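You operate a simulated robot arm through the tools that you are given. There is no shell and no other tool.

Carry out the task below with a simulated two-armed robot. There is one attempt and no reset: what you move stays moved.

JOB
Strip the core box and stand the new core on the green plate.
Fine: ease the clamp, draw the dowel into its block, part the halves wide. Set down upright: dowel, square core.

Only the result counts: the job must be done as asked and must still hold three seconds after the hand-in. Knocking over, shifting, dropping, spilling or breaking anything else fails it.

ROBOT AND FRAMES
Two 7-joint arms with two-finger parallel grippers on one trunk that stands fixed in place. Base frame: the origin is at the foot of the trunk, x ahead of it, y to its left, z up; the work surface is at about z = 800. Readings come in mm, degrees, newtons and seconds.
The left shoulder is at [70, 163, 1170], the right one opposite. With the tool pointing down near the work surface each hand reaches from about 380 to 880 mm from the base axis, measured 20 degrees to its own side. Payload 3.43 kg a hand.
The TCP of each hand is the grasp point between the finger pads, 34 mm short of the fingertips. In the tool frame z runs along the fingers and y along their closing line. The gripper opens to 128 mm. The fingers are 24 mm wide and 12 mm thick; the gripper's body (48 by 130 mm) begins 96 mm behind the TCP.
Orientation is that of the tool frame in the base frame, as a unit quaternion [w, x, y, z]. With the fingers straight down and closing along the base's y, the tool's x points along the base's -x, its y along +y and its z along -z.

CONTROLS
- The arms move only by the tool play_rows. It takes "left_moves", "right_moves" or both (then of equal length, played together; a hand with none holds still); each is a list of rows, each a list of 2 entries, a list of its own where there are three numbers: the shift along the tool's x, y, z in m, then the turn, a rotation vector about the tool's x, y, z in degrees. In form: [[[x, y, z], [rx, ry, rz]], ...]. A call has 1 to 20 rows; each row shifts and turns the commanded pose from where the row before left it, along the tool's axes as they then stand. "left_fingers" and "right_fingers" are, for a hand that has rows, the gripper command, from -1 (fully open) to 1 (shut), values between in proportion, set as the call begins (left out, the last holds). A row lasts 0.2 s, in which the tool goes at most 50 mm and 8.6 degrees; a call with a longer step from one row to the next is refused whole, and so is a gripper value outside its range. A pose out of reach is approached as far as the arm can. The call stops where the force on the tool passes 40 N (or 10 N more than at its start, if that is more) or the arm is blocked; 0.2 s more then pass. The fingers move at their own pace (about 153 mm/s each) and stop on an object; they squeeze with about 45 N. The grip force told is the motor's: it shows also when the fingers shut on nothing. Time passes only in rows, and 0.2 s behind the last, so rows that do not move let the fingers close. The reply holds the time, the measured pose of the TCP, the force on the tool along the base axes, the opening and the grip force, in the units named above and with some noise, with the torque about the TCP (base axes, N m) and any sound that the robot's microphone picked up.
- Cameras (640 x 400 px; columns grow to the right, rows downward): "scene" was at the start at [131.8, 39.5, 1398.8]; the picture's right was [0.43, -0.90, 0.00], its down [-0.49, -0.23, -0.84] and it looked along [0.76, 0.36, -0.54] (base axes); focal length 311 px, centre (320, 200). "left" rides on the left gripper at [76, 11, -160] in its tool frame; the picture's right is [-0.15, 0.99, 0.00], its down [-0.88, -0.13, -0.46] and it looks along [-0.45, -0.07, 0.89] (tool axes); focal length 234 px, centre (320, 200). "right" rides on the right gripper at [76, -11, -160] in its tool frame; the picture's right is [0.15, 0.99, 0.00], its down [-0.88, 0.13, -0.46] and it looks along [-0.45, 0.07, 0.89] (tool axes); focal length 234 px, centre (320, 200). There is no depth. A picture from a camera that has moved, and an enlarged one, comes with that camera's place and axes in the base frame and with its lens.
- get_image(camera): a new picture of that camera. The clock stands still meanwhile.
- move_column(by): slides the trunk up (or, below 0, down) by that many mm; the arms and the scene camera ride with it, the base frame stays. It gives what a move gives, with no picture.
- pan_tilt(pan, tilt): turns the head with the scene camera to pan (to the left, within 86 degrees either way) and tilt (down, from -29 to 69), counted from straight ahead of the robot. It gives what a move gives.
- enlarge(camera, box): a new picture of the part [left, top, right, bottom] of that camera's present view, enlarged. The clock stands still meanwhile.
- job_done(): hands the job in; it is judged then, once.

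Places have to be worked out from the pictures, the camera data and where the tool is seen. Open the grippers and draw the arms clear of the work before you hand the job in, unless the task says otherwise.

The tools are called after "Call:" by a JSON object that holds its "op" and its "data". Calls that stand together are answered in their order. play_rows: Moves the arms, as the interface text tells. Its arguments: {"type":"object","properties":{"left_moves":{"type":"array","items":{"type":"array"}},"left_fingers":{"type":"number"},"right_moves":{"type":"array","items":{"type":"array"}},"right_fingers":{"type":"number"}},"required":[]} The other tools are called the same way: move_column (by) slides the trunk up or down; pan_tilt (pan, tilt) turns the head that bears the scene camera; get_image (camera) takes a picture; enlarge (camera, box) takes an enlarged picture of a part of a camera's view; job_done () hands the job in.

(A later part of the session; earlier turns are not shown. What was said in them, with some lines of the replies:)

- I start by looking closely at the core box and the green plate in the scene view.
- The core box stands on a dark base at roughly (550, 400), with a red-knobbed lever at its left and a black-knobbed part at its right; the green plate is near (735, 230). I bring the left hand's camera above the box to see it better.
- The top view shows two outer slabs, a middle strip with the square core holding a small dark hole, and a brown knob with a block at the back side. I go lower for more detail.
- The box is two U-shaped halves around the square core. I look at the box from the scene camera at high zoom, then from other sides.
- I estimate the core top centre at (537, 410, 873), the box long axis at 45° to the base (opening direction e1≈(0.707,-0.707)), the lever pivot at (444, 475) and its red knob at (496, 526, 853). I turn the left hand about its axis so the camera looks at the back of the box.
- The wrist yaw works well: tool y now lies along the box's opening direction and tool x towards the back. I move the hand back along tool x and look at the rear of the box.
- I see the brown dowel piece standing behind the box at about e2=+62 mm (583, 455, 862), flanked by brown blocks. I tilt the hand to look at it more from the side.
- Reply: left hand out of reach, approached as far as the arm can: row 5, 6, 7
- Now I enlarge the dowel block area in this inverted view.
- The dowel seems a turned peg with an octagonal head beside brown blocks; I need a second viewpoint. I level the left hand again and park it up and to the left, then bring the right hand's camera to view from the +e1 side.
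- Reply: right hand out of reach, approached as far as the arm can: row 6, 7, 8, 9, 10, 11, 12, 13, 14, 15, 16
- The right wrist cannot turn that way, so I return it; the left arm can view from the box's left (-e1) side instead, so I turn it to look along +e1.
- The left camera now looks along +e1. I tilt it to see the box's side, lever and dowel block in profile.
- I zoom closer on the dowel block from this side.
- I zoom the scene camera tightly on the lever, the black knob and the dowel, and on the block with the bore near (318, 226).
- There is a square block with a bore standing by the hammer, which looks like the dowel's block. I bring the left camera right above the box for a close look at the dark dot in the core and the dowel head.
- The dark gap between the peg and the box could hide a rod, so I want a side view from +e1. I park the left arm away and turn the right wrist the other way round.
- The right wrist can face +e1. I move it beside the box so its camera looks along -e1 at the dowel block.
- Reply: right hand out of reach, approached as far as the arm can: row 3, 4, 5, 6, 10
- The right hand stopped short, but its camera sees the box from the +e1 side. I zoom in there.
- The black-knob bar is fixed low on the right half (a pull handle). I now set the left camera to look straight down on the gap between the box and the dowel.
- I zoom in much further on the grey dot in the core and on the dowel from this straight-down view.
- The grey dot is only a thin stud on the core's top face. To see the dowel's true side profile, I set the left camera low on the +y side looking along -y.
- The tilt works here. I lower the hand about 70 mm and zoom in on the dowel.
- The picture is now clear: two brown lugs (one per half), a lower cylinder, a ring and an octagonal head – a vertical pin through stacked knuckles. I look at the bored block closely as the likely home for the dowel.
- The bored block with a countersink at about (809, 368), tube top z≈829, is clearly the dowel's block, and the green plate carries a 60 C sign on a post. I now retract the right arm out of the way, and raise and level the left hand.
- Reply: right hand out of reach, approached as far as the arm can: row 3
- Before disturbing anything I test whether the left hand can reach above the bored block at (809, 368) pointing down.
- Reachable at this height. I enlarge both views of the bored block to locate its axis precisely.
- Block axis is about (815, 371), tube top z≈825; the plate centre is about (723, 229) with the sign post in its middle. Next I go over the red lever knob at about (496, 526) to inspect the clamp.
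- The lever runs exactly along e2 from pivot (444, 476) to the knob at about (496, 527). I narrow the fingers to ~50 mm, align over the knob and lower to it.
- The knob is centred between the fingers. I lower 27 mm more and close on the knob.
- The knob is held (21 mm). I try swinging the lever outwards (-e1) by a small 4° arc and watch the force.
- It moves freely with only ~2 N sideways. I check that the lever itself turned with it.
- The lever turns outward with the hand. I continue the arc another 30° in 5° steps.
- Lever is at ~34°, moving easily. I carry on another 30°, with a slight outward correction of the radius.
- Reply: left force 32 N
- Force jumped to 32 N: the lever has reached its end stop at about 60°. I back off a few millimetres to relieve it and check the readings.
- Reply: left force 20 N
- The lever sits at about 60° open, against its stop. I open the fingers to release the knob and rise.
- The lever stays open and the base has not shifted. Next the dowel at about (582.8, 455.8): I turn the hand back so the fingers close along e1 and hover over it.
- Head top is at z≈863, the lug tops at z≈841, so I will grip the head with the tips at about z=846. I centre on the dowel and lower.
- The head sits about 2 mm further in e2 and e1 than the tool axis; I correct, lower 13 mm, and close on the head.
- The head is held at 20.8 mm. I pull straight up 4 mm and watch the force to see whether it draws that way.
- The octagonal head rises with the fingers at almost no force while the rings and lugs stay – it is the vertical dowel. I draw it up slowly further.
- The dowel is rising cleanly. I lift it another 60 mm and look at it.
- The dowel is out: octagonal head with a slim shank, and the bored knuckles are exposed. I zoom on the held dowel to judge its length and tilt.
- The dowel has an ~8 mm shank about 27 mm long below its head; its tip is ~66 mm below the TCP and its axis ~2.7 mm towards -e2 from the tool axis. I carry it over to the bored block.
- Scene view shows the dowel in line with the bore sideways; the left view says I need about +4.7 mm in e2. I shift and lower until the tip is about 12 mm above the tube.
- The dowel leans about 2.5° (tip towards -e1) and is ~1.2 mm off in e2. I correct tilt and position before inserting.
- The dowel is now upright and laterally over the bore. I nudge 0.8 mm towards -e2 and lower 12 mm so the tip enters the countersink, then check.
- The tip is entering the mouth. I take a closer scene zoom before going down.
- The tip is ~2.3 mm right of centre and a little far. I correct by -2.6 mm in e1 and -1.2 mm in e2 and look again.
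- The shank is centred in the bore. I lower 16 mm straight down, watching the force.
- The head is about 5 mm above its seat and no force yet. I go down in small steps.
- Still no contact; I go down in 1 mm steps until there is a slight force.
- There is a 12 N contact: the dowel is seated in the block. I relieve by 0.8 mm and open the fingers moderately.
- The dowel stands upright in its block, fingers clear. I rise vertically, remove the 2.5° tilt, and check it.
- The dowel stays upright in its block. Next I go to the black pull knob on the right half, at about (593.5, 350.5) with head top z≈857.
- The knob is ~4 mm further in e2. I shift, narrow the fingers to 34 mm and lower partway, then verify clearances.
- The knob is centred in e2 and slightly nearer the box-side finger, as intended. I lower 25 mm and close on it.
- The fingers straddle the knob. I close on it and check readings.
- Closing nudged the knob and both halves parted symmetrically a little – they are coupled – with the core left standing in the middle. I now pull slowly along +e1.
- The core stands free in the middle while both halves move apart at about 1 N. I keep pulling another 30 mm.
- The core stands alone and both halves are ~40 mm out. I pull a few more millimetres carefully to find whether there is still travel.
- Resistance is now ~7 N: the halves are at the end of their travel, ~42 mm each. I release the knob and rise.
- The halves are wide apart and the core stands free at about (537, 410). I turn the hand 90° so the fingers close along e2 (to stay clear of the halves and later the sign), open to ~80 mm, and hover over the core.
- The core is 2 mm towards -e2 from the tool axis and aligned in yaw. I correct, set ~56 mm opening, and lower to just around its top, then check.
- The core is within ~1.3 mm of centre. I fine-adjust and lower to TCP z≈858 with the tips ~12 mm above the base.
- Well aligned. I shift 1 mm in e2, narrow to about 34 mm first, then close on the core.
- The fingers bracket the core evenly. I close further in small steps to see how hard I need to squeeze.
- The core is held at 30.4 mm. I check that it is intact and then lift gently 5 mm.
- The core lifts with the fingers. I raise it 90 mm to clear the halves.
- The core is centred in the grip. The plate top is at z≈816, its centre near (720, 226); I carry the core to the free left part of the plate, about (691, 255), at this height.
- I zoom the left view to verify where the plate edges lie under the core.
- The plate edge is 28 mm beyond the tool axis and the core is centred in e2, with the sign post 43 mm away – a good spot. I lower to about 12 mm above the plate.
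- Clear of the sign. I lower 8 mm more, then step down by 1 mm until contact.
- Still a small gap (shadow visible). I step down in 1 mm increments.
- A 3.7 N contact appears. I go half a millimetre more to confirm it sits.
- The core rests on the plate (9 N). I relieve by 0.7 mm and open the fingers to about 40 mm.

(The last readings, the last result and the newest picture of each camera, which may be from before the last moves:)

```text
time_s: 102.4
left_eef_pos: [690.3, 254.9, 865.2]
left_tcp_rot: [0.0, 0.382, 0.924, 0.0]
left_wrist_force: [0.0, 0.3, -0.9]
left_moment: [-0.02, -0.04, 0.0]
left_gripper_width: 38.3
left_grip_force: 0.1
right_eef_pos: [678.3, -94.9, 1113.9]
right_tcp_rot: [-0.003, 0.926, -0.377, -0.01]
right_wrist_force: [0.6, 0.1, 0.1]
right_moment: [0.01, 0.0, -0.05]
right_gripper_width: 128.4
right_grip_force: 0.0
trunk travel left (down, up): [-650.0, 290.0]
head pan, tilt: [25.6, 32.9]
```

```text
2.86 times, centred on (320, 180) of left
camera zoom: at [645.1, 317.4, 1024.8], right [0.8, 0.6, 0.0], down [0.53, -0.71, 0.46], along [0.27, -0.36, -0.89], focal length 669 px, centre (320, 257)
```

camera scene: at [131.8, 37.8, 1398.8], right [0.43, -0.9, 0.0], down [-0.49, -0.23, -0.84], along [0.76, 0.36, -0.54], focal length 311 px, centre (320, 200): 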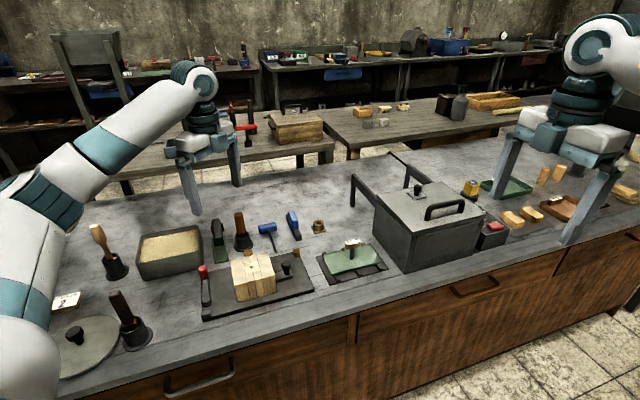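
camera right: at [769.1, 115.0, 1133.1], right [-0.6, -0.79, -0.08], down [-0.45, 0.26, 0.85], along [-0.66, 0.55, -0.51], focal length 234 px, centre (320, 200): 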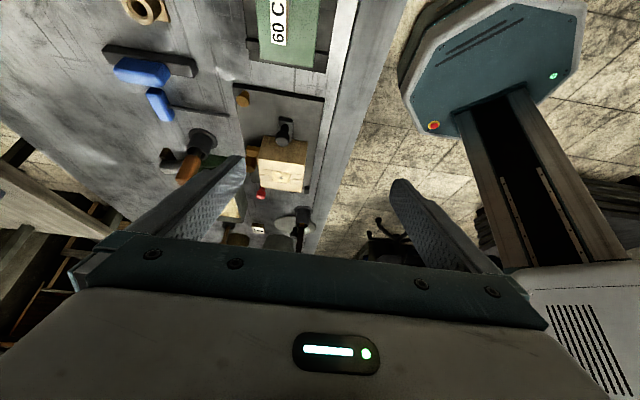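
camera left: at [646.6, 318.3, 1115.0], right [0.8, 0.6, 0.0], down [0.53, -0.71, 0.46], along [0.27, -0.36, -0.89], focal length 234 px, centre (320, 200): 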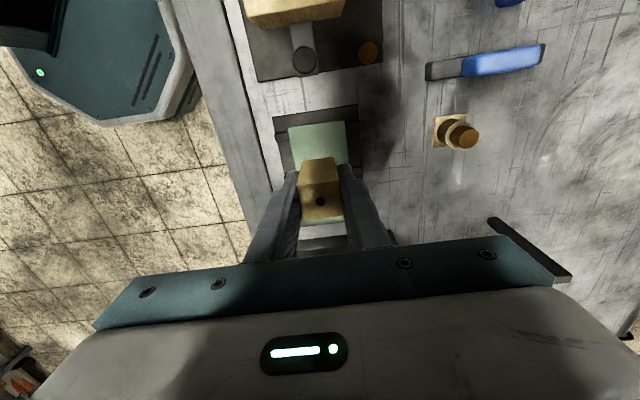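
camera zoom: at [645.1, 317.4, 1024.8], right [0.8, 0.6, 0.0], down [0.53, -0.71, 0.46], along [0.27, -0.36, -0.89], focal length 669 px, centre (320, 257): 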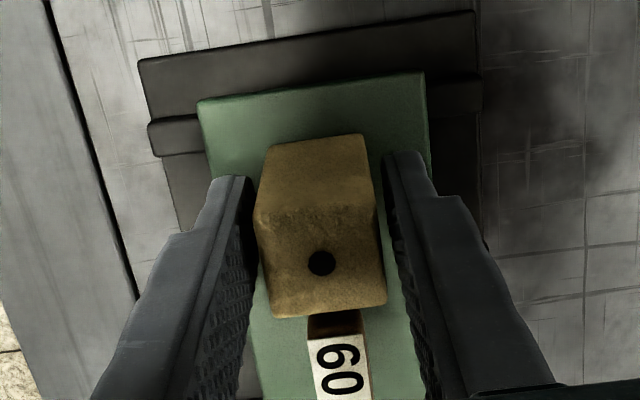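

The core stands free with a gap on both sides. I open a bit more and rise straight up slowly.

Call:
{"op": "play_rows", "data": {"left_moves": [[[0, 0, 0], [0, 0, 0]], [[0, 0, -0.004], [0, 0, 0]], [[0, 0, -0.008], [0, 0, 0]], [[0, 0, -0.012], [0, 0, 0]], [[0, 0, -0.015], [0, 0, 0]], [[0, 0, -0.02], [0, 0, 0]], [[0, 0, -0.03], [0, 0, 0]], [[0, 0, -0.03], [0, 0, 0]], [[0, 0, -0.03], [0, 0, 0]], [[0, 0, 0], [0, 0, 0]]], "left_fingers": 0.2}}

Call:
{"op": "enlarge", "data": {"camera": "scene", "box": [300, 205, 400, 285]}}

Call:
{"op": "get_image", "data": {"camera": "left"}}

```text
time_s: 104.6
left_eef_pos: [691.5, 257.4, 1012.5]
left_tcp_rot: [-0.001, 0.381, 0.925, -0.001]
left_wrist_force: [0.0, -0.3, 0.1]
left_moment: [-0.02, -0.01, -0.02]
left_gripper_width: 51.4
left_grip_force: 0.1
right_eef_pos: [680.0, -94.9, 1114.0]
right_tcp_rot: [-0.002, 0.926, -0.378, -0.009]
right_wrist_force: [0.8, -0.2, -0.1]
right_moment: [0.01, 0.03, -0.01]
right_gripper_width: 128.3
right_grip_force: 0.0
trunk travel left (down, up): [-650.0, 290.0]
head pan, tilt: [25.6, 32.9]
```

```text
5.00 times, centred on (350, 245) of scene
camera zoom: at [132.4, 39.6, 1398.7], right [0.43, -0.9, 0.0], down [-0.49, -0.23, -0.84], along [0.76, 0.36, -0.54], focal length 1556 px, centre (170, -25)
```

zoom: 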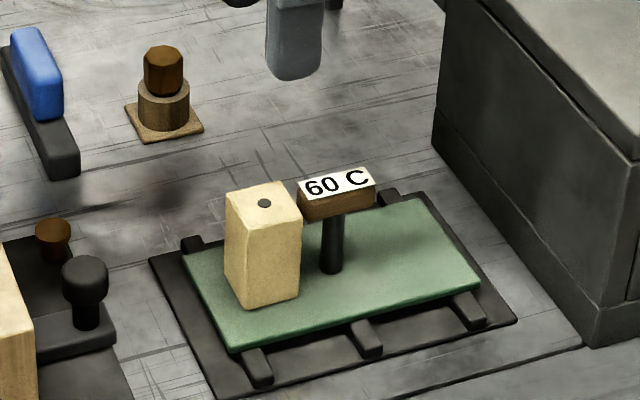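

```text
taken
camera left: at [645.3, 318.8, 1172.2], right [0.8, 0.6, 0.0], down [0.53, -0.71, 0.46], along [0.27, -0.36, -0.89], focal length 234 px, centre (320, 200)
```

left: 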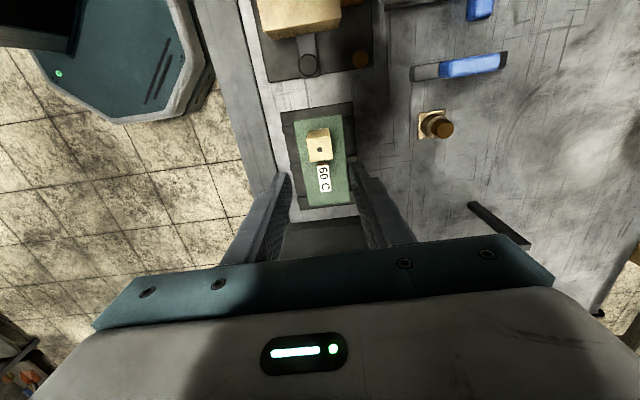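

The core stands upright on the green plate with its stud on top, and the dowel stands in its block. I check the dowel and box at high zoom, then withdraw the left arm upward first.

Call:
{"op": "play_rows", "data": {"left_moves": [[[0, 0, -0.04], [0, 0, 0]], [[0, 0, -0.04], [0, 0, 0]], [[0, 0, -0.04], [0, 0, 0]], [[0.04, 0.003, 0], [0, 0, 0]], [[0.04, 0.003, 0], [0, 0, 0]], [[0.04, 0.003, 0], [0, 0, 0]], [[0.04, 0.003, 0], [0, 0, 0]], [[0.04, 0.003, 0], [0, 0, 0]], [[0.04, 0.003, 0], [0, 0, 0]], [[0.04, 0.003, 0], [0, 0, 0]], [[0.04, 0.003, 0], [0, 0, 0]], [[0.04, 0.003, 0], [0, 0, 0]], [[0.04, 0.003, 0], [0, 0, 0]], [[0, 0, 0], [0, 0, 0]]], "left_fingers": -1}}

Call:
{"op": "get_image", "data": {"camera": "scene"}}

Call:
{"op": "enlarge", "data": {"camera": "scene", "box": [304, 205, 336, 240]}}

Call:
{"op": "enlarge", "data": {"camera": "scene", "box": [150, 220, 310, 330]}}

Call:
{"op": "enlarge", "data": {"camera": "scene", "box": [326, 228, 374, 272]}}

```text
time_s: 107.6
left_eef_pos: [429.0, 558.7, 1134.7]
left_tcp_rot: [-0.001, 0.381, 0.924, 0.0]
left_wrist_force: [0.7, -0.2, 0.1]
left_moment: [-0.01, 0.03, 0.02]
left_gripper_width: 128.1
left_grip_force: 0.1
right_eef_pos: [678.9, -95.8, 1112.2]
right_tcp_rot: [-0.002, 0.926, -0.377, -0.009]
right_wrist_force: [0.1, -0.4, 0.9]
right_moment: [0.02, 0.02, 0.0]
right_gripper_width: 128.0
right_grip_force: 0.0
trunk travel left (down, up): [-650.0, 290.0]
head pan, tilt: [25.6, 32.9]
```

```text
taken
camera scene: at [132.9, 38.7, 1398.6], right [0.43, -0.9, 0.0], down [-0.49, -0.23, -0.84], along [0.76, 0.36, -0.54], focal length 311 px, centre (320, 200)
```

scene: 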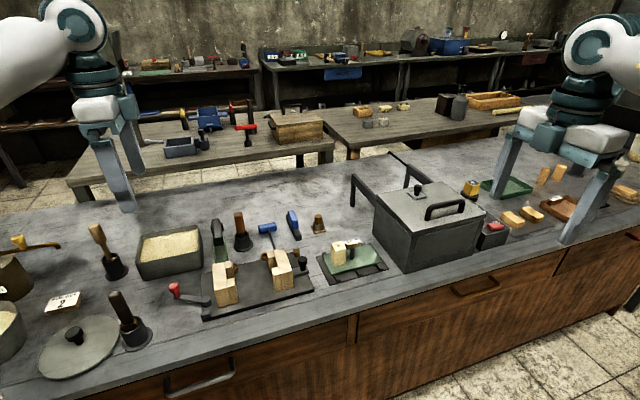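

```text
11.43 times, centred on (320, 222) of scene
camera zoom: at [132.9, 38.7, 1398.6], right [0.43, -0.9, 0.0], down [-0.49, -0.23, -0.84], along [0.76, 0.36, -0.54], focal length 3558 px, centre (320, -57)
```

zoom: 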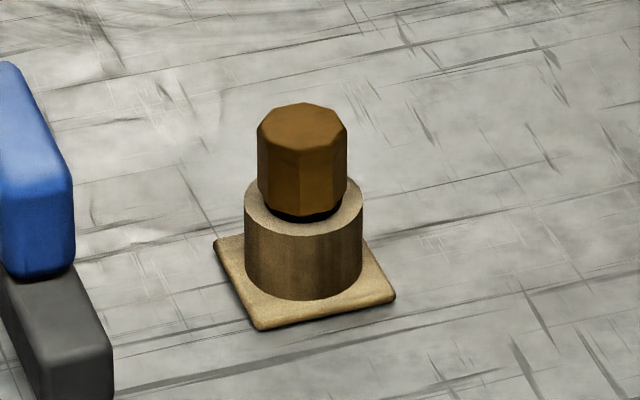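

```text
3.64 times, centred on (230, 275) of scene
camera zoom: at [132.9, 38.7, 1398.6], right [0.43, -0.9, 0.0], down [-0.49, -0.23, -0.84], along [0.76, 0.36, -0.54], focal length 1132 px, centre (647, -73)
```

zoom: 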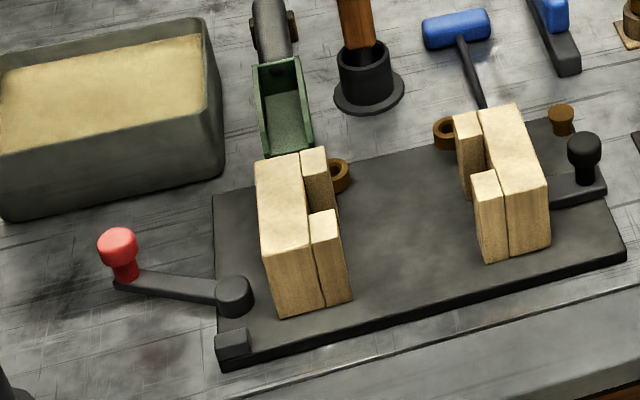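

```text
9.09 times, centred on (350, 250) of scene
camera zoom: at [132.9, 38.7, 1398.6], right [0.43, -0.9, 0.0], down [-0.49, -0.23, -0.84], along [0.76, 0.36, -0.54], focal length 2830 px, centre (47, -254)
```

zoom: 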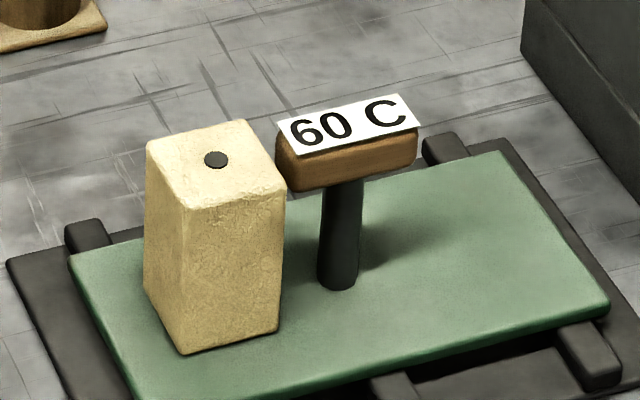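

Everything holds: the clamp lever is eased, the dowel is upright in its block and the halves are wide apart. The core stands upright and intact on the green plate, and both grippers are open and clear, so I hand the job in.

Call:
{"op": "job_done", "data": {}}

```text
The job is handed in.
```

The core box is stripped and the new core is standing upright on the green plate. I've handed the job in, but I haven't been told how it was judged.

- **Clamp:** the red-knobbed lever is swung out about 60° to its stop, and it stayed there.
- **Dowel:** I pulled it straight up and out. It now stands upright in the bored block by the hammer. Its head may sit a millimetre or two above the rim.
- **Halves:** pulling the black knob moved both halves apart together, about 42 mm each, to the end of their travel. The core stayed standing between them.
- **Core:** I moved it without tipping it, stud side up, to the free left part of the plate, clear of the 60 C sign. It looked intact in the last pictures.

Nothing else looked moved or knocked over in the final views, and both arms are back clear with their grippers open.

I took "its block" to mean the separate bored block. The job text didn't name it, but its bore and countersink take the dowel's shank.
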